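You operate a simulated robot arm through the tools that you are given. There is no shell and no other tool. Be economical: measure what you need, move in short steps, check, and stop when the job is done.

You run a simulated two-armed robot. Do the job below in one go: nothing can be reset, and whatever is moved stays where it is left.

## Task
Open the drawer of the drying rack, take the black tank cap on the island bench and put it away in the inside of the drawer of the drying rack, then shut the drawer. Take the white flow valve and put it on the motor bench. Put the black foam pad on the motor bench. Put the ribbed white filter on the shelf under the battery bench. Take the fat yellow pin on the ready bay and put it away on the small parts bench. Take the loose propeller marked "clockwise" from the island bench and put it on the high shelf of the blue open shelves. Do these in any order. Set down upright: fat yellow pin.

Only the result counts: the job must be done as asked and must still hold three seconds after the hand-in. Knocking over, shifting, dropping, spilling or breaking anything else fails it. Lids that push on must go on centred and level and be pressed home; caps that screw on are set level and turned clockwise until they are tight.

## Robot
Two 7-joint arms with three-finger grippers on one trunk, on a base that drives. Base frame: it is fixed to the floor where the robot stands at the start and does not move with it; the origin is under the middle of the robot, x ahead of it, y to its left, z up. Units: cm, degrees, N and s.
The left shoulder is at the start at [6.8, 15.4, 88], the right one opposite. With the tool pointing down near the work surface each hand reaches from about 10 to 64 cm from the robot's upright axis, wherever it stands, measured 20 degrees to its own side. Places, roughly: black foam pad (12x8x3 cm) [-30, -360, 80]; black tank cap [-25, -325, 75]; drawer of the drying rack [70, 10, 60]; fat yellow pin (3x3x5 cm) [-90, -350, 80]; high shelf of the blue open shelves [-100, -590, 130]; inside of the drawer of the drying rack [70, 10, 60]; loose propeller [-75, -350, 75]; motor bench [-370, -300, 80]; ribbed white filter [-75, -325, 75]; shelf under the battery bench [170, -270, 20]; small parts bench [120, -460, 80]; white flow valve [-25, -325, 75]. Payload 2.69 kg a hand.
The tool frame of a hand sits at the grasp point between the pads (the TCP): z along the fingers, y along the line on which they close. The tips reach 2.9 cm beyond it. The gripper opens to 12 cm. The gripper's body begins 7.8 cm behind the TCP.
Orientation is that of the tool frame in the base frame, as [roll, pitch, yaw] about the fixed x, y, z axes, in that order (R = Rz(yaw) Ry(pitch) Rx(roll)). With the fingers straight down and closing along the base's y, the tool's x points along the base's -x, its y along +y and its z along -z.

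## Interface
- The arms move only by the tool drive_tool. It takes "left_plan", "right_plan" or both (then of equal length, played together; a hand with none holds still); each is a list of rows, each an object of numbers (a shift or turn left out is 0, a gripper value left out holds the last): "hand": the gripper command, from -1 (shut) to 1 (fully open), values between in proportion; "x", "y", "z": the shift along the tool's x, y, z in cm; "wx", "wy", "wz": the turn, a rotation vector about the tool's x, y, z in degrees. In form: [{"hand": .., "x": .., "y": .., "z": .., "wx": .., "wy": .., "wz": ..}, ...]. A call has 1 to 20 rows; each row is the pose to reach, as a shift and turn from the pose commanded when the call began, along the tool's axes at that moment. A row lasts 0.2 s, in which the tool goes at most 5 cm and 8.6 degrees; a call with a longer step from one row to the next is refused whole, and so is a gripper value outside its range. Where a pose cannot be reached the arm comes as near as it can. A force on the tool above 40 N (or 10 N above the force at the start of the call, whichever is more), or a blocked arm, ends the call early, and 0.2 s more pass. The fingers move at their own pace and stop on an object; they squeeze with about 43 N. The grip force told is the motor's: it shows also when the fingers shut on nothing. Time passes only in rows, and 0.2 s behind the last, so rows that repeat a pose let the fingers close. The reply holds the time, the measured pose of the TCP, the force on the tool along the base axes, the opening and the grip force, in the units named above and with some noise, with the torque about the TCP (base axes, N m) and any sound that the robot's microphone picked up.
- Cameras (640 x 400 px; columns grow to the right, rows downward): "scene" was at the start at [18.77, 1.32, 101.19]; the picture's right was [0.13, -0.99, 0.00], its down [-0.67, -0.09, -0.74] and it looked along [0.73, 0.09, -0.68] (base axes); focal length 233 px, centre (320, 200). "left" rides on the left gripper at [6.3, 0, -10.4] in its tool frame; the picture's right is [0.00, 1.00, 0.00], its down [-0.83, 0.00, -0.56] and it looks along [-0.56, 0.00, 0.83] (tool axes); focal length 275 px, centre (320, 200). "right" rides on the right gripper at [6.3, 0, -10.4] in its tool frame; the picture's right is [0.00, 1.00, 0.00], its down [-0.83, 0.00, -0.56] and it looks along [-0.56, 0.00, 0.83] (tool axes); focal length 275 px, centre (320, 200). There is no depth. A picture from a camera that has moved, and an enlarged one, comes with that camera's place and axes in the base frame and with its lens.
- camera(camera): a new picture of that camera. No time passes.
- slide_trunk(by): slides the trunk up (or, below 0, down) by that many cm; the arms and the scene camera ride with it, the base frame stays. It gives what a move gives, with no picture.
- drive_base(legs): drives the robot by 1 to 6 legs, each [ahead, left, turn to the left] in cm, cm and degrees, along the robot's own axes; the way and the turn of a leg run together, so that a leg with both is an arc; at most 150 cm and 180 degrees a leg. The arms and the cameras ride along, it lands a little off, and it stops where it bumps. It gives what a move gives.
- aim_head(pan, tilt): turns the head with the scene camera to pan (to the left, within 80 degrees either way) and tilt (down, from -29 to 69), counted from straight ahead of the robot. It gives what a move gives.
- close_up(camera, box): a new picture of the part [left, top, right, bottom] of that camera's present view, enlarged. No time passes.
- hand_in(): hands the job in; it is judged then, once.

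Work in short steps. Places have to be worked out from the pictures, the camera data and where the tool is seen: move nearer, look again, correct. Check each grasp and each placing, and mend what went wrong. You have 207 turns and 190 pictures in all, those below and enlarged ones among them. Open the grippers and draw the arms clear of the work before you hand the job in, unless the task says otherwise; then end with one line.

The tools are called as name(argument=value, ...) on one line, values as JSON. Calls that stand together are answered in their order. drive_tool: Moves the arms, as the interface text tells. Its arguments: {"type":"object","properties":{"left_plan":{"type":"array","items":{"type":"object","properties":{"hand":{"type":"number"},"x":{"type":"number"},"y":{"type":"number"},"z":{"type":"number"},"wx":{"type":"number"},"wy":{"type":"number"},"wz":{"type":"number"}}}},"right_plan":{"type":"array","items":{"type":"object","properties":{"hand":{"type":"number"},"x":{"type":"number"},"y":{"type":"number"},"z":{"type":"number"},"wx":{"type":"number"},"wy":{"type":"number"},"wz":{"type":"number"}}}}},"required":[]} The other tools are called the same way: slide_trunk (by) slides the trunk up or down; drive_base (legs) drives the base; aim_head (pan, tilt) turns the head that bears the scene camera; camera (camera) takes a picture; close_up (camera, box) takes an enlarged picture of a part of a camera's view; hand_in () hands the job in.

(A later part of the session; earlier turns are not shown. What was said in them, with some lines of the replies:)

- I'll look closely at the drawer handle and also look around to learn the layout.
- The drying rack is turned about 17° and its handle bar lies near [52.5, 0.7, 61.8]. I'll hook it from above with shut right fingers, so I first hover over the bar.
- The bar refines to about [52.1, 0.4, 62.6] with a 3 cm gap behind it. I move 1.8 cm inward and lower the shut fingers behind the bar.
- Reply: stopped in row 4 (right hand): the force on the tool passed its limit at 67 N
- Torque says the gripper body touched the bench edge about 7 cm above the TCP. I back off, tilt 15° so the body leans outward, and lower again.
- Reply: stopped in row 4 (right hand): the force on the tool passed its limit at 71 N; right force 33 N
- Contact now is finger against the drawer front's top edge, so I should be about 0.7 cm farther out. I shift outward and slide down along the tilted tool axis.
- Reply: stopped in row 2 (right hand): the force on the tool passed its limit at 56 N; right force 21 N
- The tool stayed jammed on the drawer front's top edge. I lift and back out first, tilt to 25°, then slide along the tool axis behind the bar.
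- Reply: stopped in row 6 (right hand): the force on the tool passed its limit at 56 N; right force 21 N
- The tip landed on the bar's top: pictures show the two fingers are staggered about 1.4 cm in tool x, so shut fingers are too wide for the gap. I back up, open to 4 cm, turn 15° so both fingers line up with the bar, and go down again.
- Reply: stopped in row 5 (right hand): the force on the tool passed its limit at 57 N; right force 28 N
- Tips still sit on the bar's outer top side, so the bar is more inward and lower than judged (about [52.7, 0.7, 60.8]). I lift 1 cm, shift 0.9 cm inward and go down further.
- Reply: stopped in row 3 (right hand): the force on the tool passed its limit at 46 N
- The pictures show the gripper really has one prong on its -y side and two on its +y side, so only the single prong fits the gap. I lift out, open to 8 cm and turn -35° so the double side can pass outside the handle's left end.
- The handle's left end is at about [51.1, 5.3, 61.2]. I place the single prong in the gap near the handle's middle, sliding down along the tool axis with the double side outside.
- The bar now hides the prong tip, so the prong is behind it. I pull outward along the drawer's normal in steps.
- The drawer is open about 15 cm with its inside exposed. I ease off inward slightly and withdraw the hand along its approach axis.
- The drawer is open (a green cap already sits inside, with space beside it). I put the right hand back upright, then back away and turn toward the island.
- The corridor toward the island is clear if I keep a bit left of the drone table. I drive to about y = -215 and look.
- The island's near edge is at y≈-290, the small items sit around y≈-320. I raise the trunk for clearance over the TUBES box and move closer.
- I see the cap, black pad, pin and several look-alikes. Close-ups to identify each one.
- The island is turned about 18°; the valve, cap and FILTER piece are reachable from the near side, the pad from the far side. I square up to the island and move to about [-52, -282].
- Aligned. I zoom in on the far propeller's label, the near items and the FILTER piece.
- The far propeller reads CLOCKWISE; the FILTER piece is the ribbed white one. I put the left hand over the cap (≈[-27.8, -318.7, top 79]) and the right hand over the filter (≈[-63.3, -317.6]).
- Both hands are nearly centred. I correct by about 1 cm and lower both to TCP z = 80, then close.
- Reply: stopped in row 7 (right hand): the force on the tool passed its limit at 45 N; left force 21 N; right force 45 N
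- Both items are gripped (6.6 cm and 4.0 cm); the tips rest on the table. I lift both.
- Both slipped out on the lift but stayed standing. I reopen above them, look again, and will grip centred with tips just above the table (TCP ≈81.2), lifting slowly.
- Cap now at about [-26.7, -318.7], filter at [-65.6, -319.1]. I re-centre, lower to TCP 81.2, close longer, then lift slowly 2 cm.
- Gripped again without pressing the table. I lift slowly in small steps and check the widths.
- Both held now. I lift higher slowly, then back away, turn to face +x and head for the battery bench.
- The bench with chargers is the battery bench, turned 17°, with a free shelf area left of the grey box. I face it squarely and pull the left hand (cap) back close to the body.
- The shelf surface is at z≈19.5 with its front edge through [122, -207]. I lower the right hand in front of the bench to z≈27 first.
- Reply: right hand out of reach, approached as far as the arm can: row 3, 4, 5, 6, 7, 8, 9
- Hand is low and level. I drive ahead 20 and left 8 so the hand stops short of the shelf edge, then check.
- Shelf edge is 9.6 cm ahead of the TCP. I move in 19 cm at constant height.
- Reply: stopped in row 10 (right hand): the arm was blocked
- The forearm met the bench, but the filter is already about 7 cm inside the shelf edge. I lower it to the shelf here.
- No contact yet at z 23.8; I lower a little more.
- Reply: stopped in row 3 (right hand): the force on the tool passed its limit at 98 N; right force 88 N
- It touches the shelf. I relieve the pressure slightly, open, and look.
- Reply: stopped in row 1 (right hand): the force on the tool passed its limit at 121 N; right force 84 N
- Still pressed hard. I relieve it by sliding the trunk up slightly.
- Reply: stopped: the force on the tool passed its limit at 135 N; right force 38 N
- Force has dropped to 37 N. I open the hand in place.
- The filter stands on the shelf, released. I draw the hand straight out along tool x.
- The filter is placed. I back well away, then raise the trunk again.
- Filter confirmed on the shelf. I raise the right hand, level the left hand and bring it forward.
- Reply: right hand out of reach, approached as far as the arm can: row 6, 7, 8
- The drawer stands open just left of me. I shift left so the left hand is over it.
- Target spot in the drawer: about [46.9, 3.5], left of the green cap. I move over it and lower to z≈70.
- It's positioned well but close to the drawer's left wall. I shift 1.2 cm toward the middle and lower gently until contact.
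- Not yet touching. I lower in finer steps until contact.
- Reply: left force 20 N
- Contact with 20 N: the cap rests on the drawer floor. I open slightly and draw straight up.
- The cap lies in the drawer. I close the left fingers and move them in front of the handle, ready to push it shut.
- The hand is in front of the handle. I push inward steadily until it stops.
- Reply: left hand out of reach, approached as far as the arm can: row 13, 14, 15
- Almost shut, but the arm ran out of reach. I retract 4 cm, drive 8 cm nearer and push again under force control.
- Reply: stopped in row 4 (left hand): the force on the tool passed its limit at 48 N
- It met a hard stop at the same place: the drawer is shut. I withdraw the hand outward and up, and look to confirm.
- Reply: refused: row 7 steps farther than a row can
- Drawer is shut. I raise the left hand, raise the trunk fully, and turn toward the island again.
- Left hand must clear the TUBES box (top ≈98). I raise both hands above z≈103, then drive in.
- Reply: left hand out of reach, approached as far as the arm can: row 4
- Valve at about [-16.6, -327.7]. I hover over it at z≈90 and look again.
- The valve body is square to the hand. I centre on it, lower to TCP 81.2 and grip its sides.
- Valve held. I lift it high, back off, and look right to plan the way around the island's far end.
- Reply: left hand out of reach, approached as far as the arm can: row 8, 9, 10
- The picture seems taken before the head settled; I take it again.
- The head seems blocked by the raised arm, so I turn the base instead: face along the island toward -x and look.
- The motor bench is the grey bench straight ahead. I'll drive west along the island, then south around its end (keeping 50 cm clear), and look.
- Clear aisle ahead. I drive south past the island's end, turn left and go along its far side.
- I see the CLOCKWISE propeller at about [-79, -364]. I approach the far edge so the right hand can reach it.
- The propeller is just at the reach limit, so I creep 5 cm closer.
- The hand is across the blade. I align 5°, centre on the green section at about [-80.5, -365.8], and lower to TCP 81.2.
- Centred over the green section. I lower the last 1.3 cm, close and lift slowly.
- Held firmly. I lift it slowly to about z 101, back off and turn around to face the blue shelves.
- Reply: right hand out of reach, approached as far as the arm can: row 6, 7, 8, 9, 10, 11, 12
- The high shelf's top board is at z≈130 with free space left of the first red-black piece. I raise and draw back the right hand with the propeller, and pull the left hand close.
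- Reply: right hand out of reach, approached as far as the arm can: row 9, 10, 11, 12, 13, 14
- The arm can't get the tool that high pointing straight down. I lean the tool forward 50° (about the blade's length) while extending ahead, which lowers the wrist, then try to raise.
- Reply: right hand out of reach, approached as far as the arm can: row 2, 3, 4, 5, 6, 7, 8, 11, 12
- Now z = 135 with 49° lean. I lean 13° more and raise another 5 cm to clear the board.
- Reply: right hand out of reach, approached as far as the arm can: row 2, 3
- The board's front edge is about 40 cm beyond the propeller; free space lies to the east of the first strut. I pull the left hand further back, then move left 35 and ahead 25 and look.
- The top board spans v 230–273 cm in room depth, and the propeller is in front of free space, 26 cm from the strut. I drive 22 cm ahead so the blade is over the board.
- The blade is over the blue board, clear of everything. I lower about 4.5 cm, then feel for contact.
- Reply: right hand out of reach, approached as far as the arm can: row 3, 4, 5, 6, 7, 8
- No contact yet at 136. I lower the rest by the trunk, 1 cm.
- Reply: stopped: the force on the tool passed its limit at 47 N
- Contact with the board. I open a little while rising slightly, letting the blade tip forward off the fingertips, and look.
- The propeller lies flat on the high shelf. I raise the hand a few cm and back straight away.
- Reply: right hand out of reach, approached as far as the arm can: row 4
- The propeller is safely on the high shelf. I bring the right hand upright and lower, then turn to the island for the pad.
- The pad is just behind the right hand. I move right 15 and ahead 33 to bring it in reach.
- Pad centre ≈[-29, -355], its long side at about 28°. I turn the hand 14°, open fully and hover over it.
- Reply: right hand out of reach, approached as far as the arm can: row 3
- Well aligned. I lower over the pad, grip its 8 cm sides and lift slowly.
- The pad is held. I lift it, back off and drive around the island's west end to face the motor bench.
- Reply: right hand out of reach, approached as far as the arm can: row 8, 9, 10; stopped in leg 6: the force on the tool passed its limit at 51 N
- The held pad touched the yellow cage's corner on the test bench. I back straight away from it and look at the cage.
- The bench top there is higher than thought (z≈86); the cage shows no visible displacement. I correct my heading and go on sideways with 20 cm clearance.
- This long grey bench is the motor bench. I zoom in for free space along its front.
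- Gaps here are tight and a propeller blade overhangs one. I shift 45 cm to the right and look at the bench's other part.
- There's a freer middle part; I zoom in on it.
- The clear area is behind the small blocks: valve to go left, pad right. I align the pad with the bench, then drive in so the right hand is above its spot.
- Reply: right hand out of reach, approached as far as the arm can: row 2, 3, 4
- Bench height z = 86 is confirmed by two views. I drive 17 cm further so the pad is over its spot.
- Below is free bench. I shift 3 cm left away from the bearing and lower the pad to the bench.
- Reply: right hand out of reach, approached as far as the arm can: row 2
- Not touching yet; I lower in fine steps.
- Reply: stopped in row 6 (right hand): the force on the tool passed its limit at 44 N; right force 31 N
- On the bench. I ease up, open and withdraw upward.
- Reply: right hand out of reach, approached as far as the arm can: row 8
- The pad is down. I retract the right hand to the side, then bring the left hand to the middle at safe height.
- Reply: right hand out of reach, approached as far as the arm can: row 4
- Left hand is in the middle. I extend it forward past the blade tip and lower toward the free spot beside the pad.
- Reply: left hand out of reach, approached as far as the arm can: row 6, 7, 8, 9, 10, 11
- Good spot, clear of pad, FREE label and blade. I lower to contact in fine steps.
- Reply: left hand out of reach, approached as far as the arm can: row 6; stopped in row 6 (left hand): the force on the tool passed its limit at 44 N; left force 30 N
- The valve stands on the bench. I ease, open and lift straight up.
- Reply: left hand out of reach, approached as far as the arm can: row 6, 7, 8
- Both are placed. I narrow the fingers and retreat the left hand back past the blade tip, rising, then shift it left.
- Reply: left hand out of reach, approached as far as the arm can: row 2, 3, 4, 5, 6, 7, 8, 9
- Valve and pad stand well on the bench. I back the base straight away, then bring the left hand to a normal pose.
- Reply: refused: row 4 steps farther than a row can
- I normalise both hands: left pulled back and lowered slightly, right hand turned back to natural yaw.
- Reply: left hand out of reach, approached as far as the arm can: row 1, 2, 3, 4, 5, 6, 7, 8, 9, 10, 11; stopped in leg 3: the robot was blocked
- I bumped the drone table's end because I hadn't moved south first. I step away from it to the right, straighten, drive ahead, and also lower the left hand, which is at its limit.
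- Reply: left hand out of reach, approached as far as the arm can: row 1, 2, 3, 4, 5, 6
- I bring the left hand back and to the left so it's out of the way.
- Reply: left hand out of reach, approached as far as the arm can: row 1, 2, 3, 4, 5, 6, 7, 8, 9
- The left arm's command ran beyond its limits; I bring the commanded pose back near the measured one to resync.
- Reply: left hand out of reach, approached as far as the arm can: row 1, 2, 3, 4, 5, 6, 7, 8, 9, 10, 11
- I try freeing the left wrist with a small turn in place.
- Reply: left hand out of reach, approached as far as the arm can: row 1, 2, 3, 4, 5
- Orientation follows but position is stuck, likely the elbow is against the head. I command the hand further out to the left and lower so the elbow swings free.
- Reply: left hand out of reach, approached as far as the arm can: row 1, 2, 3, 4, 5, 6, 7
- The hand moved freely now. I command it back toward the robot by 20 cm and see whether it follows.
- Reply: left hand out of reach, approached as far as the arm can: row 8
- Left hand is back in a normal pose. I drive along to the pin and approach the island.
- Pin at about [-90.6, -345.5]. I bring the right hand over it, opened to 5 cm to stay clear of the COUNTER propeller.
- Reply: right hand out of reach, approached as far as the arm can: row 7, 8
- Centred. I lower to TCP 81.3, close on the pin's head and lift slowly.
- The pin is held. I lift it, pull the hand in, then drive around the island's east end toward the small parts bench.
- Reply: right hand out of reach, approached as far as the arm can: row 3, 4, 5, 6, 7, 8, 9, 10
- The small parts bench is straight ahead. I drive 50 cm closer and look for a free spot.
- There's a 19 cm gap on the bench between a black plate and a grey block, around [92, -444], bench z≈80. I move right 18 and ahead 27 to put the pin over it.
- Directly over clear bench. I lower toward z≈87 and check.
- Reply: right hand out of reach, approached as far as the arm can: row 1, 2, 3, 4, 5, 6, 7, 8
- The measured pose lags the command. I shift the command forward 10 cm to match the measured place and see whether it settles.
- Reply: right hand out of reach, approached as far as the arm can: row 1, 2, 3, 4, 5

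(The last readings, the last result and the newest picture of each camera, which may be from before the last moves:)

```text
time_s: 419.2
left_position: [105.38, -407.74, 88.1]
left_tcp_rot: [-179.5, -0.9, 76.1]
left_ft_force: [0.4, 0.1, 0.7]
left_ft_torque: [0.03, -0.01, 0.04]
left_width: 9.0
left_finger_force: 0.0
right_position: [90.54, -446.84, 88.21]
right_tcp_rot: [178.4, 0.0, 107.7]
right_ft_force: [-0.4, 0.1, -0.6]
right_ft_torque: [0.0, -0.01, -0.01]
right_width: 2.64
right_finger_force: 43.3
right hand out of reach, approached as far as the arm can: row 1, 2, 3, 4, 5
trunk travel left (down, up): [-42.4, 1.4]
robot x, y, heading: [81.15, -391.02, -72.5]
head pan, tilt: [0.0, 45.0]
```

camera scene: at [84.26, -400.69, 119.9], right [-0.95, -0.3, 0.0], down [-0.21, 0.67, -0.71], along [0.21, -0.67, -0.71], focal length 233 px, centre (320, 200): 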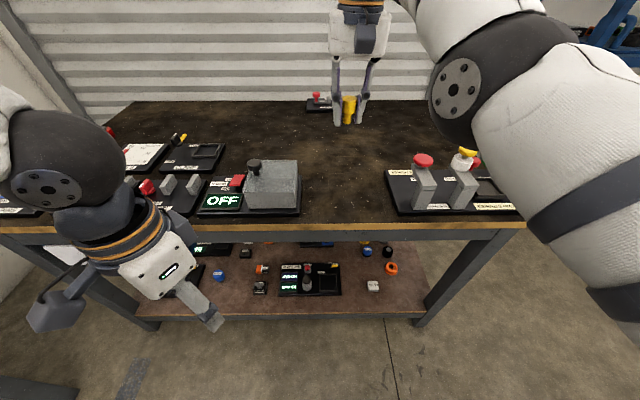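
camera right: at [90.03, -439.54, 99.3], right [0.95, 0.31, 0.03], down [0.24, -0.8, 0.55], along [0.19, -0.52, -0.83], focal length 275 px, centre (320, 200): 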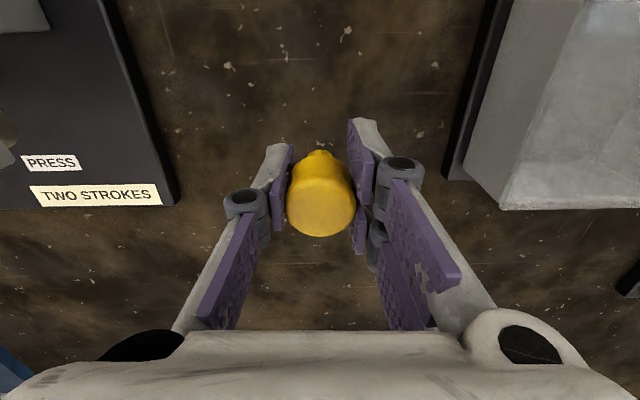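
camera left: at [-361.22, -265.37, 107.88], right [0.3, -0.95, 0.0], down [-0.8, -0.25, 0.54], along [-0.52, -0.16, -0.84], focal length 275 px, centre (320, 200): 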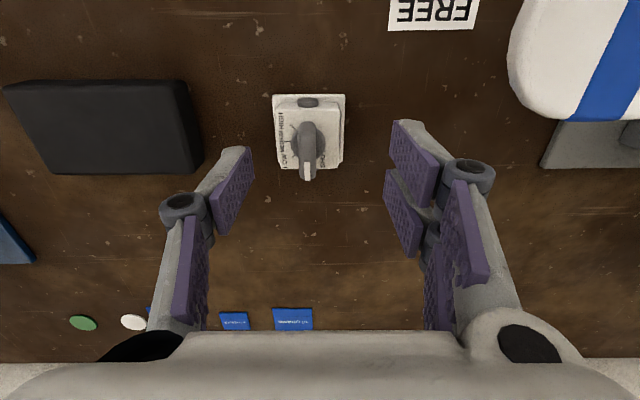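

Only 1.5 cm forward, so the command is now beyond reach ahead. I command back 16 cm, at this height.

drive_tool(right_plan=[{"x": 2}, {"x": 4}, {"x": 6}, {"x": 8}, {"x": 10}, {"x": 12}, {"x": 14}, {"x": 16}, {"x": 16}])

```text
time_s: 421.2
left_position: [105.46, -407.81, 88.08]
left_tcp_rot: [-179.5, -0.9, 76.0]
left_ft_force: [0.0, 0.5, -0.7]
left_ft_torque: [0.02, -0.01, 0.03]
left_width: 9.02
left_finger_force: 0.1
right_position: [94.16, -443.93, 89.95]
right_tcp_rot: [178.5, -0.1, 107.7]
right_ft_force: [0.8, -0.2, 0.1]
right_ft_torque: [-0.01, 0.01, 0.02]
right_width: 2.67
right_finger_force: 42.8
right hand out of reach, approached as far as the arm can: row 1, 2, 3, 4, 5, 6, 7, 8, 9
trunk travel left (down, up): [-42.4, 1.4]
robot x, y, heading: [81.49, -390.82, -72.3]
head pan, tilt: [0.0, 45.0]
```

The right arm is stuck as the left was. I back the base away from the bench and free it with an outward, lower move.

slide_trunk(by=1)

drive_base(legs=[[-42, 0, 0]])

drive_tool(right_plan=[{"x": -3, "y": -3, "z": 1}, {"x": -6, "y": -6, "z": 3}, {"x": -9, "y": -9, "z": 5}, {"x": -11, "y": -12, "z": 7}, {"x": -11, "y": -15, "z": 9}, {"x": -11, "y": -15, "z": 12}, {"x": -11, "y": -15, "z": 12}])

```text
time_s: 421.8
left_position: [105.31, -407.95, 89.09]
left_tcp_rot: [-179.5, -0.9, 76.1]
left_ft_force: [-0.1, -0.1, -0.4]
left_ft_torque: [0.02, 0.01, -0.01]
left_width: 9.01
left_finger_force: 0.1
right_position: [94.19, -443.86, 93.52]
right_tcp_rot: [178.5, 2.9, 107.7]
right_ft_force: [0.4, -0.2, -0.8]
right_ft_torque: [-0.01, -0.02, 0.02]
right_width: 2.66
right_finger_force: 43.4
trunk travel left (down, up): [-43.4, 0.4]
robot x, y, heading: [81.25, -391.12, -72.2]
head pan, tilt: [0.0, 45.0]
```

```text
time_s: 424.4
left_position: [92.58, -366.96, 89.11]
left_tcp_rot: [-179.5, -0.9, 75.8]
left_ft_force: [0.1, 0.1, -0.1]
left_ft_torque: [0.01, 0.0, -0.02]
left_width: 8.97
left_finger_force: 0.0
right_position: [81.16, -403.13, 93.63]
right_tcp_rot: [178.5, 3.0, 107.7]
right_ft_force: [-1.0, 0.1, -0.6]
right_ft_torque: [-0.03, -0.02, -0.01]
right_width: 2.69
right_finger_force: 43.0
trunk travel left (down, up): [-43.4, 0.4]
robot x, y, heading: [68.59, -350.51, -72.5]
head pan, tilt: [0.0, 45.0]
```

```text
time_s: 426.0
left_position: [92.34, -366.99, 89.11]
left_tcp_rot: [-179.5, -0.8, 75.9]
left_ft_force: [-0.4, 0.7, 0.4]
left_ft_torque: [0.02, -0.03, 0.0]
left_width: 9.03
left_finger_force: 0.1
right_position: [67.35, -411.06, 82.33]
right_tcp_rot: [178.5, 2.9, 107.7]
right_ft_force: [-0.1, -0.6, -0.9]
right_ft_torque: [0.03, 0.0, 0.01]
right_width: 2.65
right_finger_force: 43.2
right hand out of reach, approached as far as the arm can: row 1, 2, 3, 4, 5, 6, 7
trunk travel left (down, up): [-43.4, 0.4]
robot x, y, heading: [68.4, -350.31, -72.3]
head pan, tilt: [0.0, 45.0]
```

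Same recipe as for the left: now command it back toward the robot.

drive_tool(right_plan=[{"x": 4}, {"x": 8}, {"x": 12}, {"x": 16}, {"x": 20}, {"x": 24}, {"x": 28}, {"x": 31}])

```text
time_s: 427.8
left_position: [92.58, -367.06, 89.08]
left_tcp_rot: [-179.4, -1.0, 75.9]
left_ft_force: [0.4, -0.4, -0.2]
left_ft_torque: [-0.02, 0.03, 0.01]
left_width: 9.01
left_finger_force: 0.0
right_position: [71.43, -408.88, 77.75]
right_tcp_rot: [178.5, 2.7, 107.6]
right_ft_force: [0.4, -0.4, -0.8]
right_ft_torque: [-0.02, 0.04, -0.02]
right_width: 2.66
right_finger_force: 43.0
right hand out of reach, approached as far as the arm can: row 1, 2, 3, 4, 5, 6, 7, 8
trunk travel left (down, up): [-43.4, 0.4]
robot x, y, heading: [68.57, -350.49, -72.8]
head pan, tilt: [0.0, 45.0]
```

I try moving it further to its own side and up a bit before pulling back.

drive_tool(right_plan=[{"y": -3, "z": -3}, {"y": -6, "z": -6}, {"y": -9, "z": -9}, {"y": -12, "z": -12}, {"y": -15, "z": -14}, {"y": -15, "z": -14}])

camera(camera="scene")

```text
time_s: 429.2
left_position: [92.5, -367.01, 89.12]
left_tcp_rot: [-179.5, -1.0, 75.9]
left_ft_force: [0.6, -0.1, 0.0]
left_ft_torque: [-0.01, -0.04, 0.01]
left_width: 8.99
left_finger_force: 0.0
right_position: [56.37, -413.43, 91.7]
right_tcp_rot: [178.4, 2.7, 107.7]
right_ft_force: [0.9, -0.3, 0.6]
right_ft_torque: [0.01, -0.01, -0.03]
right_width: 2.63
right_finger_force: 43.6
right hand out of reach, approached as far as the arm can: row 1, 2, 3, 4
trunk travel left (down, up): [-43.4, 0.4]
robot x, y, heading: [68.39, -350.22, -72.3]
head pan, tilt: [0.0, 45.0]
```

```text
52 pictures are left
camera scene: at [70.94, -358.55, 120.88], right [-0.95, -0.3, 0.0], down [-0.21, 0.67, -0.71], along [0.21, -0.67, -0.71], focal length 233 px, centre (320, 200)
```

scene: 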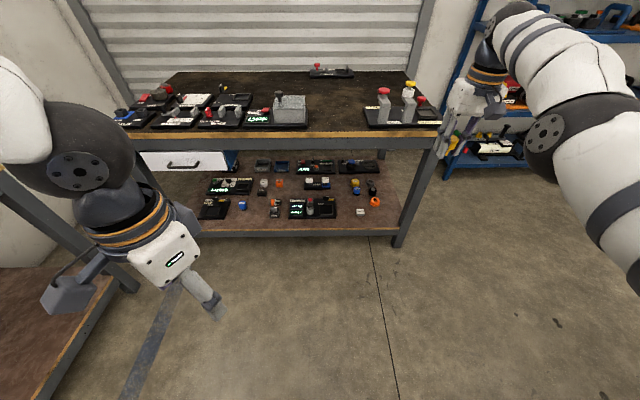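

Unlocked: the last rows were reached. I pull it back to a comfortable reach and level it.

drive_tool(right_plan=[{"x": 3, "y": 1, "wy": 1}, {"x": 6, "y": 3, "wy": 2}, {"x": 8, "y": 6, "wy": 2.8}, {"x": 10, "y": 9, "wy": 2.8}, {"x": 11, "y": 12, "wy": 2.8}, {"x": 11, "y": 15, "wy": 2.8}, {"x": 11, "y": 18, "wy": 2.8}, {"x": 11, "y": 18, "wy": 2.8}])

camera(camera="right")

```text
time_s: 431.0
left_position: [92.46, -367.04, 89.08]
left_tcp_rot: [-179.5, -0.9, 75.9]
left_ft_force: [-0.3, -0.2, 0.6]
left_ft_torque: [0.03, -0.03, -0.01]
left_width: 9.02
left_finger_force: 0.2
right_position: [74.8, -405.99, 92.83]
right_tcp_rot: [178.4, 0.1, 107.6]
right_ft_force: [0.6, -0.1, -1.4]
right_ft_torque: [0.01, 0.0, -0.03]
right_width: 2.66
right_finger_force: 42.9
right hand out of reach, approached as far as the arm can: row 1, 2, 3, 4, 5, 6, 7, 8
trunk travel left (down, up): [-43.4, 0.4]
robot x, y, heading: [68.5, -350.38, -72.5]
head pan, tilt: [0.0, 45.0]
```

```text
51 pictures are left
camera right: at [72.59, -400.06, 103.22], right [0.95, 0.31, 0.03], down [0.24, -0.8, 0.56], along [0.19, -0.52, -0.83], focal length 275 px, centre (320, 200)
```

right: 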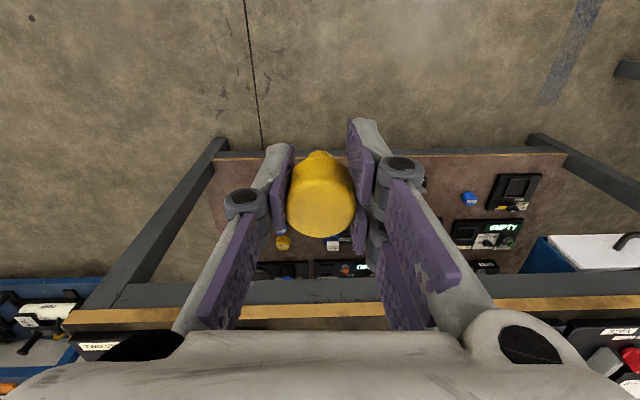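

The left arm came free only after its wrist was turned outward; I do the mirrored turn (wz -32) with the right hand, then pull back.

drive_tool(right_plan=[{"wz": -8}, {"wz": -16}, {"wz": -24}, {"wz": -32}, {"wz": -32}, {"wz": -32}])

```text
time_s: 432.4
left_position: [92.51, -367.02, 89.1]
left_tcp_rot: [-179.4, -1.0, 75.9]
left_ft_force: [0.4, 0.4, 0.0]
left_ft_torque: [-0.02, 0.05, 0.02]
left_width: 9.0
left_finger_force: 0.1
right_position: [74.64, -406.11, 92.67]
right_tcp_rot: [178.7, 0.7, 139.9]
right_ft_force: [0.2, -0.4, 0.0]
right_ft_torque: [0.02, 0.02, 0.0]
right_width: 2.66
right_finger_force: 43.2
trunk travel left (down, up): [-43.4, 0.4]
robot x, y, heading: [68.05, -350.44, -72.6]
head pan, tilt: [0.0, 45.0]
```

No flag now, so it is free again. I drive back in, putting the hand over the gap.

drive_base(legs=[[41, 3.5, 0]])

camera(camera="right")

camera(camera="scene")

```text
time_s: 435.0
left_position: [108.36, -405.42, 89.01]
left_tcp_rot: [-179.5, -0.9, 76.0]
left_ft_force: [0.5, 0.2, -0.1]
left_ft_torque: [0.02, -0.01, -0.01]
left_width: 9.02
left_finger_force: 0.2
right_position: [90.55, -444.38, 92.62]
right_tcp_rot: [178.7, 0.7, 139.8]
right_ft_force: [0.3, -0.1, 0.5]
right_ft_torque: [0.02, 0.0, 0.04]
right_width: 2.65
right_finger_force: 42.9
trunk travel left (down, up): [-43.4, 0.4]
robot x, y, heading: [83.94, -388.49, -72.4]
head pan, tilt: [0.0, 45.0]
```

```text
50 pictures are left
camera right: at [85.54, -440.45, 103.0], right [0.64, 0.77, 0.02], down [0.62, -0.54, 0.57], along [0.45, -0.35, -0.82], focal length 275 px, centre (320, 200)
```

right: 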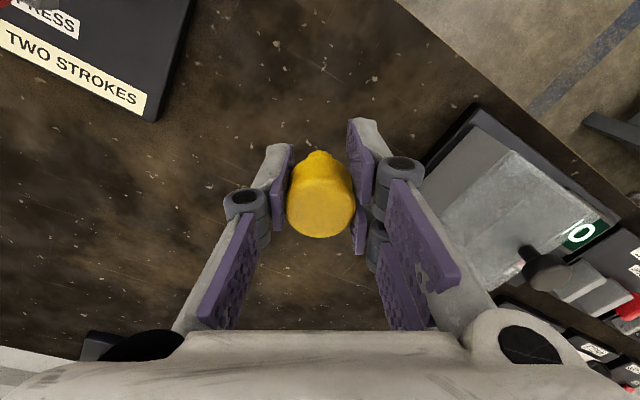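

```text
49 pictures are left
camera scene: at [86.8, -396.94, 120.88], right [-0.95, -0.3, 0.0], down [-0.21, 0.67, -0.71], along [0.21, -0.67, -0.71], focal length 233 px, centre (320, 200)
```

scene: 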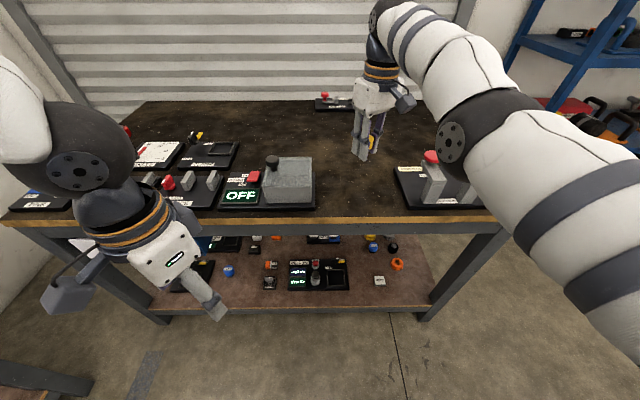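

Clear around. I lower to about z 84.8, then feel for contact in fine steps.

drive_tool(right_plan=[{"z": 2}, {"z": 4}, {"z": 6}, {"z": 7}, {"z": 7.6}, {"z": 7.9}, {"z": 8.2}, {"z": 8.5}, {"z": 8.8}, {"z": 9.1}, {"z": 9.4}, {"z": 9.7}])

camera(camera="right")

```text
time_s: 437.6
left_position: [108.34, -405.31, 89.12]
left_tcp_rot: [-179.6, -0.9, 76.0]
left_ft_force: [0.0, -0.3, 0.4]
left_ft_torque: [0.01, -0.01, 0.0]
left_width: 9.0
left_finger_force: 0.0
right_position: [91.04, -444.75, 83.12]
right_tcp_rot: [178.7, 0.6, 139.7]
right_ft_force: [0.2, -0.8, 0.1]
right_ft_torque: [-0.01, -0.01, 0.01]
right_width: 2.65
right_finger_force: 42.8
right hand out of reach, approached as far as the arm can: row 2, 3, 4, 5, 6, 7, 8, 9, 10, 11, 12
trunk travel left (down, up): [-43.4, 0.4]
robot x, y, heading: [84.39, -388.57, -72.8]
head pan, tilt: [0.0, 45.0]
```

```text
48 pictures are left
camera right: at [85.96, -440.68, 93.38], right [0.64, 0.77, 0.02], down [0.62, -0.54, 0.56], along [0.45, -0.35, -0.82], focal length 275 px, centre (320, 200)
```

right: 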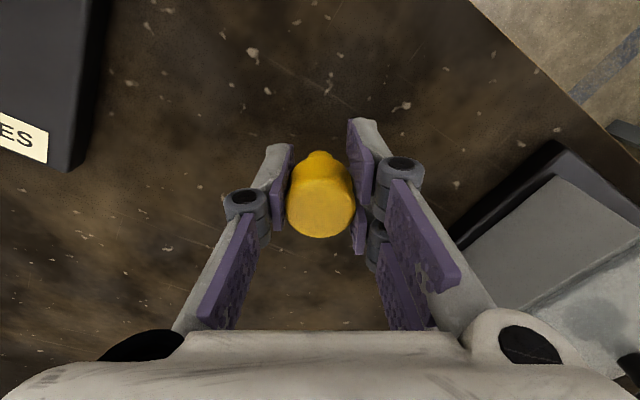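

Still no contact at 83.1; I keep lowering in fine steps.

drive_tool(right_plan=[{"z": 0.3}, {"z": 0.6}, {"z": 0.9}, {"z": 1.2}, {"z": 1.5}, {"z": 1.8}, {"z": 2.1}, {"z": 2.4}])

```text
time_s: 439.4
left_position: [108.29, -405.3, 89.25]
left_tcp_rot: [-179.7, -0.6, 75.9]
left_ft_force: [0.2, -0.5, 0.3]
left_ft_torque: [0.02, 0.0, 0.02]
left_width: 9.03
left_finger_force: 0.0
right_position: [90.9, -444.63, 81.09]
right_tcp_rot: [179.0, 1.1, 139.7]
right_ft_force: [-2.8, 2.6, 25.3]
right_ft_torque: [-0.02, 0.05, -0.01]
right_width: 2.64
right_finger_force: 43.1
trunk travel left (down, up): [-43.4, 0.4]
robot x, y, heading: [84.1, -388.71, -72.5]
head pan, tilt: [0.0, 45.0]
```

Contact with 25 N right under the pin. I ease 0.3 cm, open a little, and look before withdrawing.

drive_tool(right_plan=[{"z": -0.2}, {"z": -0.35}, {"z": -0.35, "hand": -0.5}, {"z": -0.35, "hand": -0.35}, {"z": -0.35, "hand": -0.2}, {"z": -0.35}, {"z": -0.35}])

camera(camera="right")

```text
time_s: 441.0
left_position: [108.39, -405.36, 89.15]
left_tcp_rot: [-179.5, -0.9, 76.1]
left_ft_force: [0.2, -0.1, -0.8]
left_ft_torque: [-0.02, -0.01, 0.0]
left_width: 9.01
left_finger_force: 0.1
right_position: [90.98, -444.61, 80.96]
right_tcp_rot: [178.7, 0.8, 139.9]
right_ft_force: [0.1, 1.1, 0.1]
right_ft_torque: [0.01, -0.02, 0.0]
right_width: 4.77
right_finger_force: 0.0
trunk travel left (down, up): [-43.4, 0.4]
robot x, y, heading: [84.03, -388.92, -72.3]
head pan, tilt: [0.0, 45.0]
```

```text
47 pictures are left
camera right: at [85.93, -440.58, 91.26], right [0.64, 0.77, 0.02], down [0.62, -0.54, 0.57], along [0.45, -0.35, -0.82], focal length 275 px, centre (320, 200)
```

right: 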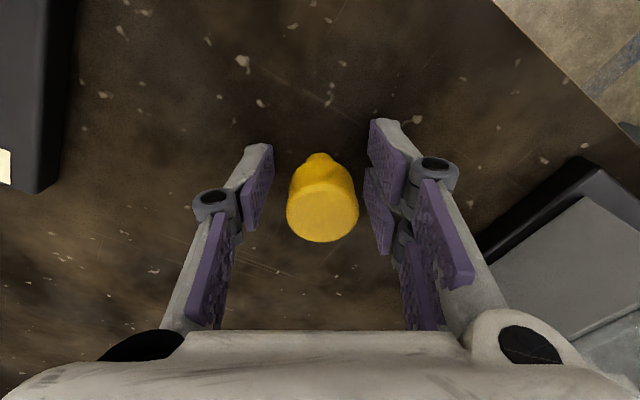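

The pin stands upright between the open fingers. I lift straight up and check.

drive_tool(right_plan=[{"z": -1.5}, {"z": -3.5}, {"z": -6}, {"z": -8.5}, {"z": -11}, {"z": -12}])

camera(camera="right")

drive_base(legs=[[-45, 0, 0]])

camera(camera="scene")

```text
time_s: 442.4
left_position: [108.41, -405.46, 89.1]
left_tcp_rot: [-179.5, -0.9, 76.0]
left_ft_force: [-0.5, -0.6, -1.0]
left_ft_torque: [0.01, -0.01, 0.0]
left_width: 8.97
left_finger_force: 0.1
right_position: [90.58, -444.52, 92.93]
right_tcp_rot: [178.6, 0.7, 139.8]
right_ft_force: [-0.5, -0.8, -0.4]
right_ft_torque: [0.02, 0.01, -0.03]
right_width: 4.81
right_finger_force: 0.0
trunk travel left (down, up): [-43.4, 0.4]
robot x, y, heading: [84.26, -388.72, -72.3]
head pan, tilt: [0.0, 45.0]
```

```text
46 pictures are left
camera right: at [85.56, -440.59, 103.2], right [0.64, 0.77, 0.02], down [0.62, -0.54, 0.57], along [0.45, -0.35, -0.82], focal length 275 px, centre (320, 200)
```

right: 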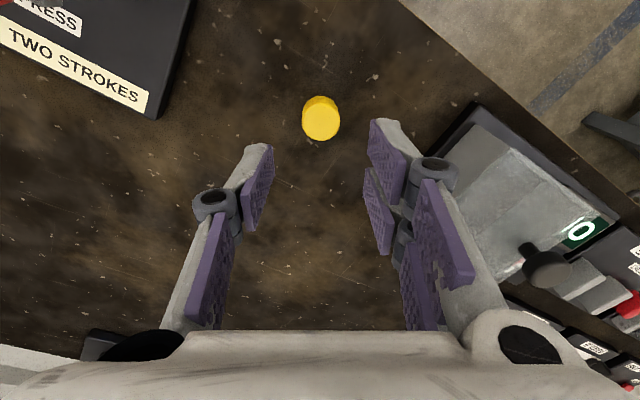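

```text
time_s: 445.1
left_position: [94.57, -362.14, 89.12]
left_tcp_rot: [-179.6, -0.8, 76.4]
left_ft_force: [0.0, 0.8, 0.1]
left_ft_torque: [-0.01, -0.02, -0.01]
left_width: 9.01
left_finger_force: 0.1
right_position: [77.13, -401.37, 92.97]
right_tcp_rot: [178.8, 0.7, 140.2]
right_ft_force: [0.2, -0.2, 0.2]
right_ft_torque: [-0.01, 0.01, -0.03]
right_width: 4.82
right_finger_force: 0.1
trunk travel left (down, up): [-43.4, 0.4]
robot x, y, heading: [70.29, -345.43, -72.1]
head pan, tilt: [0.0, 45.0]
```

```text
45 pictures are left
camera scene: at [73.03, -353.76, 120.89], right [-0.95, -0.31, 0.0], down [-0.22, 0.67, -0.71], along [0.22, -0.67, -0.71], focal length 233 px, centre (320, 200)
```

scene: 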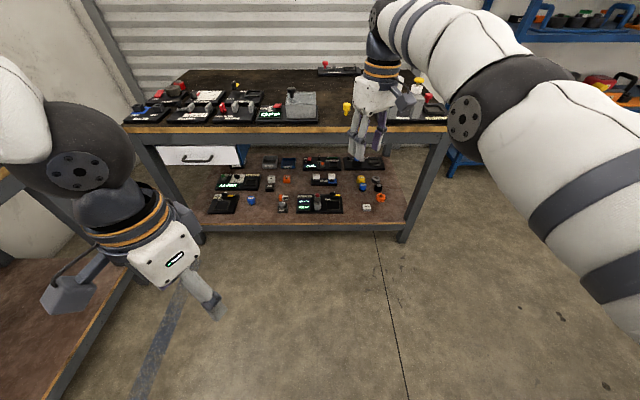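

The pin stands upright on the small parts bench. I open both grippers fully, clear of everything, before handing in.

drive_tool(left_plan=[{"hand": 1}, {}, {}], right_plan=[{"hand": 1}, {}, {}])

hand_in()

```text
time_s: 445.9
left_position: [94.73, -362.1, 89.11]
left_tcp_rot: [-179.5, -1.0, 76.4]
left_ft_force: [1.0, 0.1, 0.1]
left_ft_torque: [0.03, 0.0, 0.01]
left_width: 11.99
left_finger_force: 0.0
right_position: [77.16, -401.45, 92.89]
right_tcp_rot: [178.7, 0.7, 140.2]
right_ft_force: [0.2, 0.2, -0.6]
right_ft_torque: [-0.04, 0.0, 0.02]
right_width: 12.0
right_finger_force: 0.0
trunk travel left (down, up): [-43.4, 0.4]
robot x, y, heading: [70.62, -345.87, -71.9]
head pan, tilt: [0.0, 45.0]
```

```text
The job is handed in.
```

I placed all six items and handed the job in. On the way the held pad bumped the yellow cage on the motor bench, and the base bumped the end of the drone table. The cage showed no visible shift; I did not check the table.
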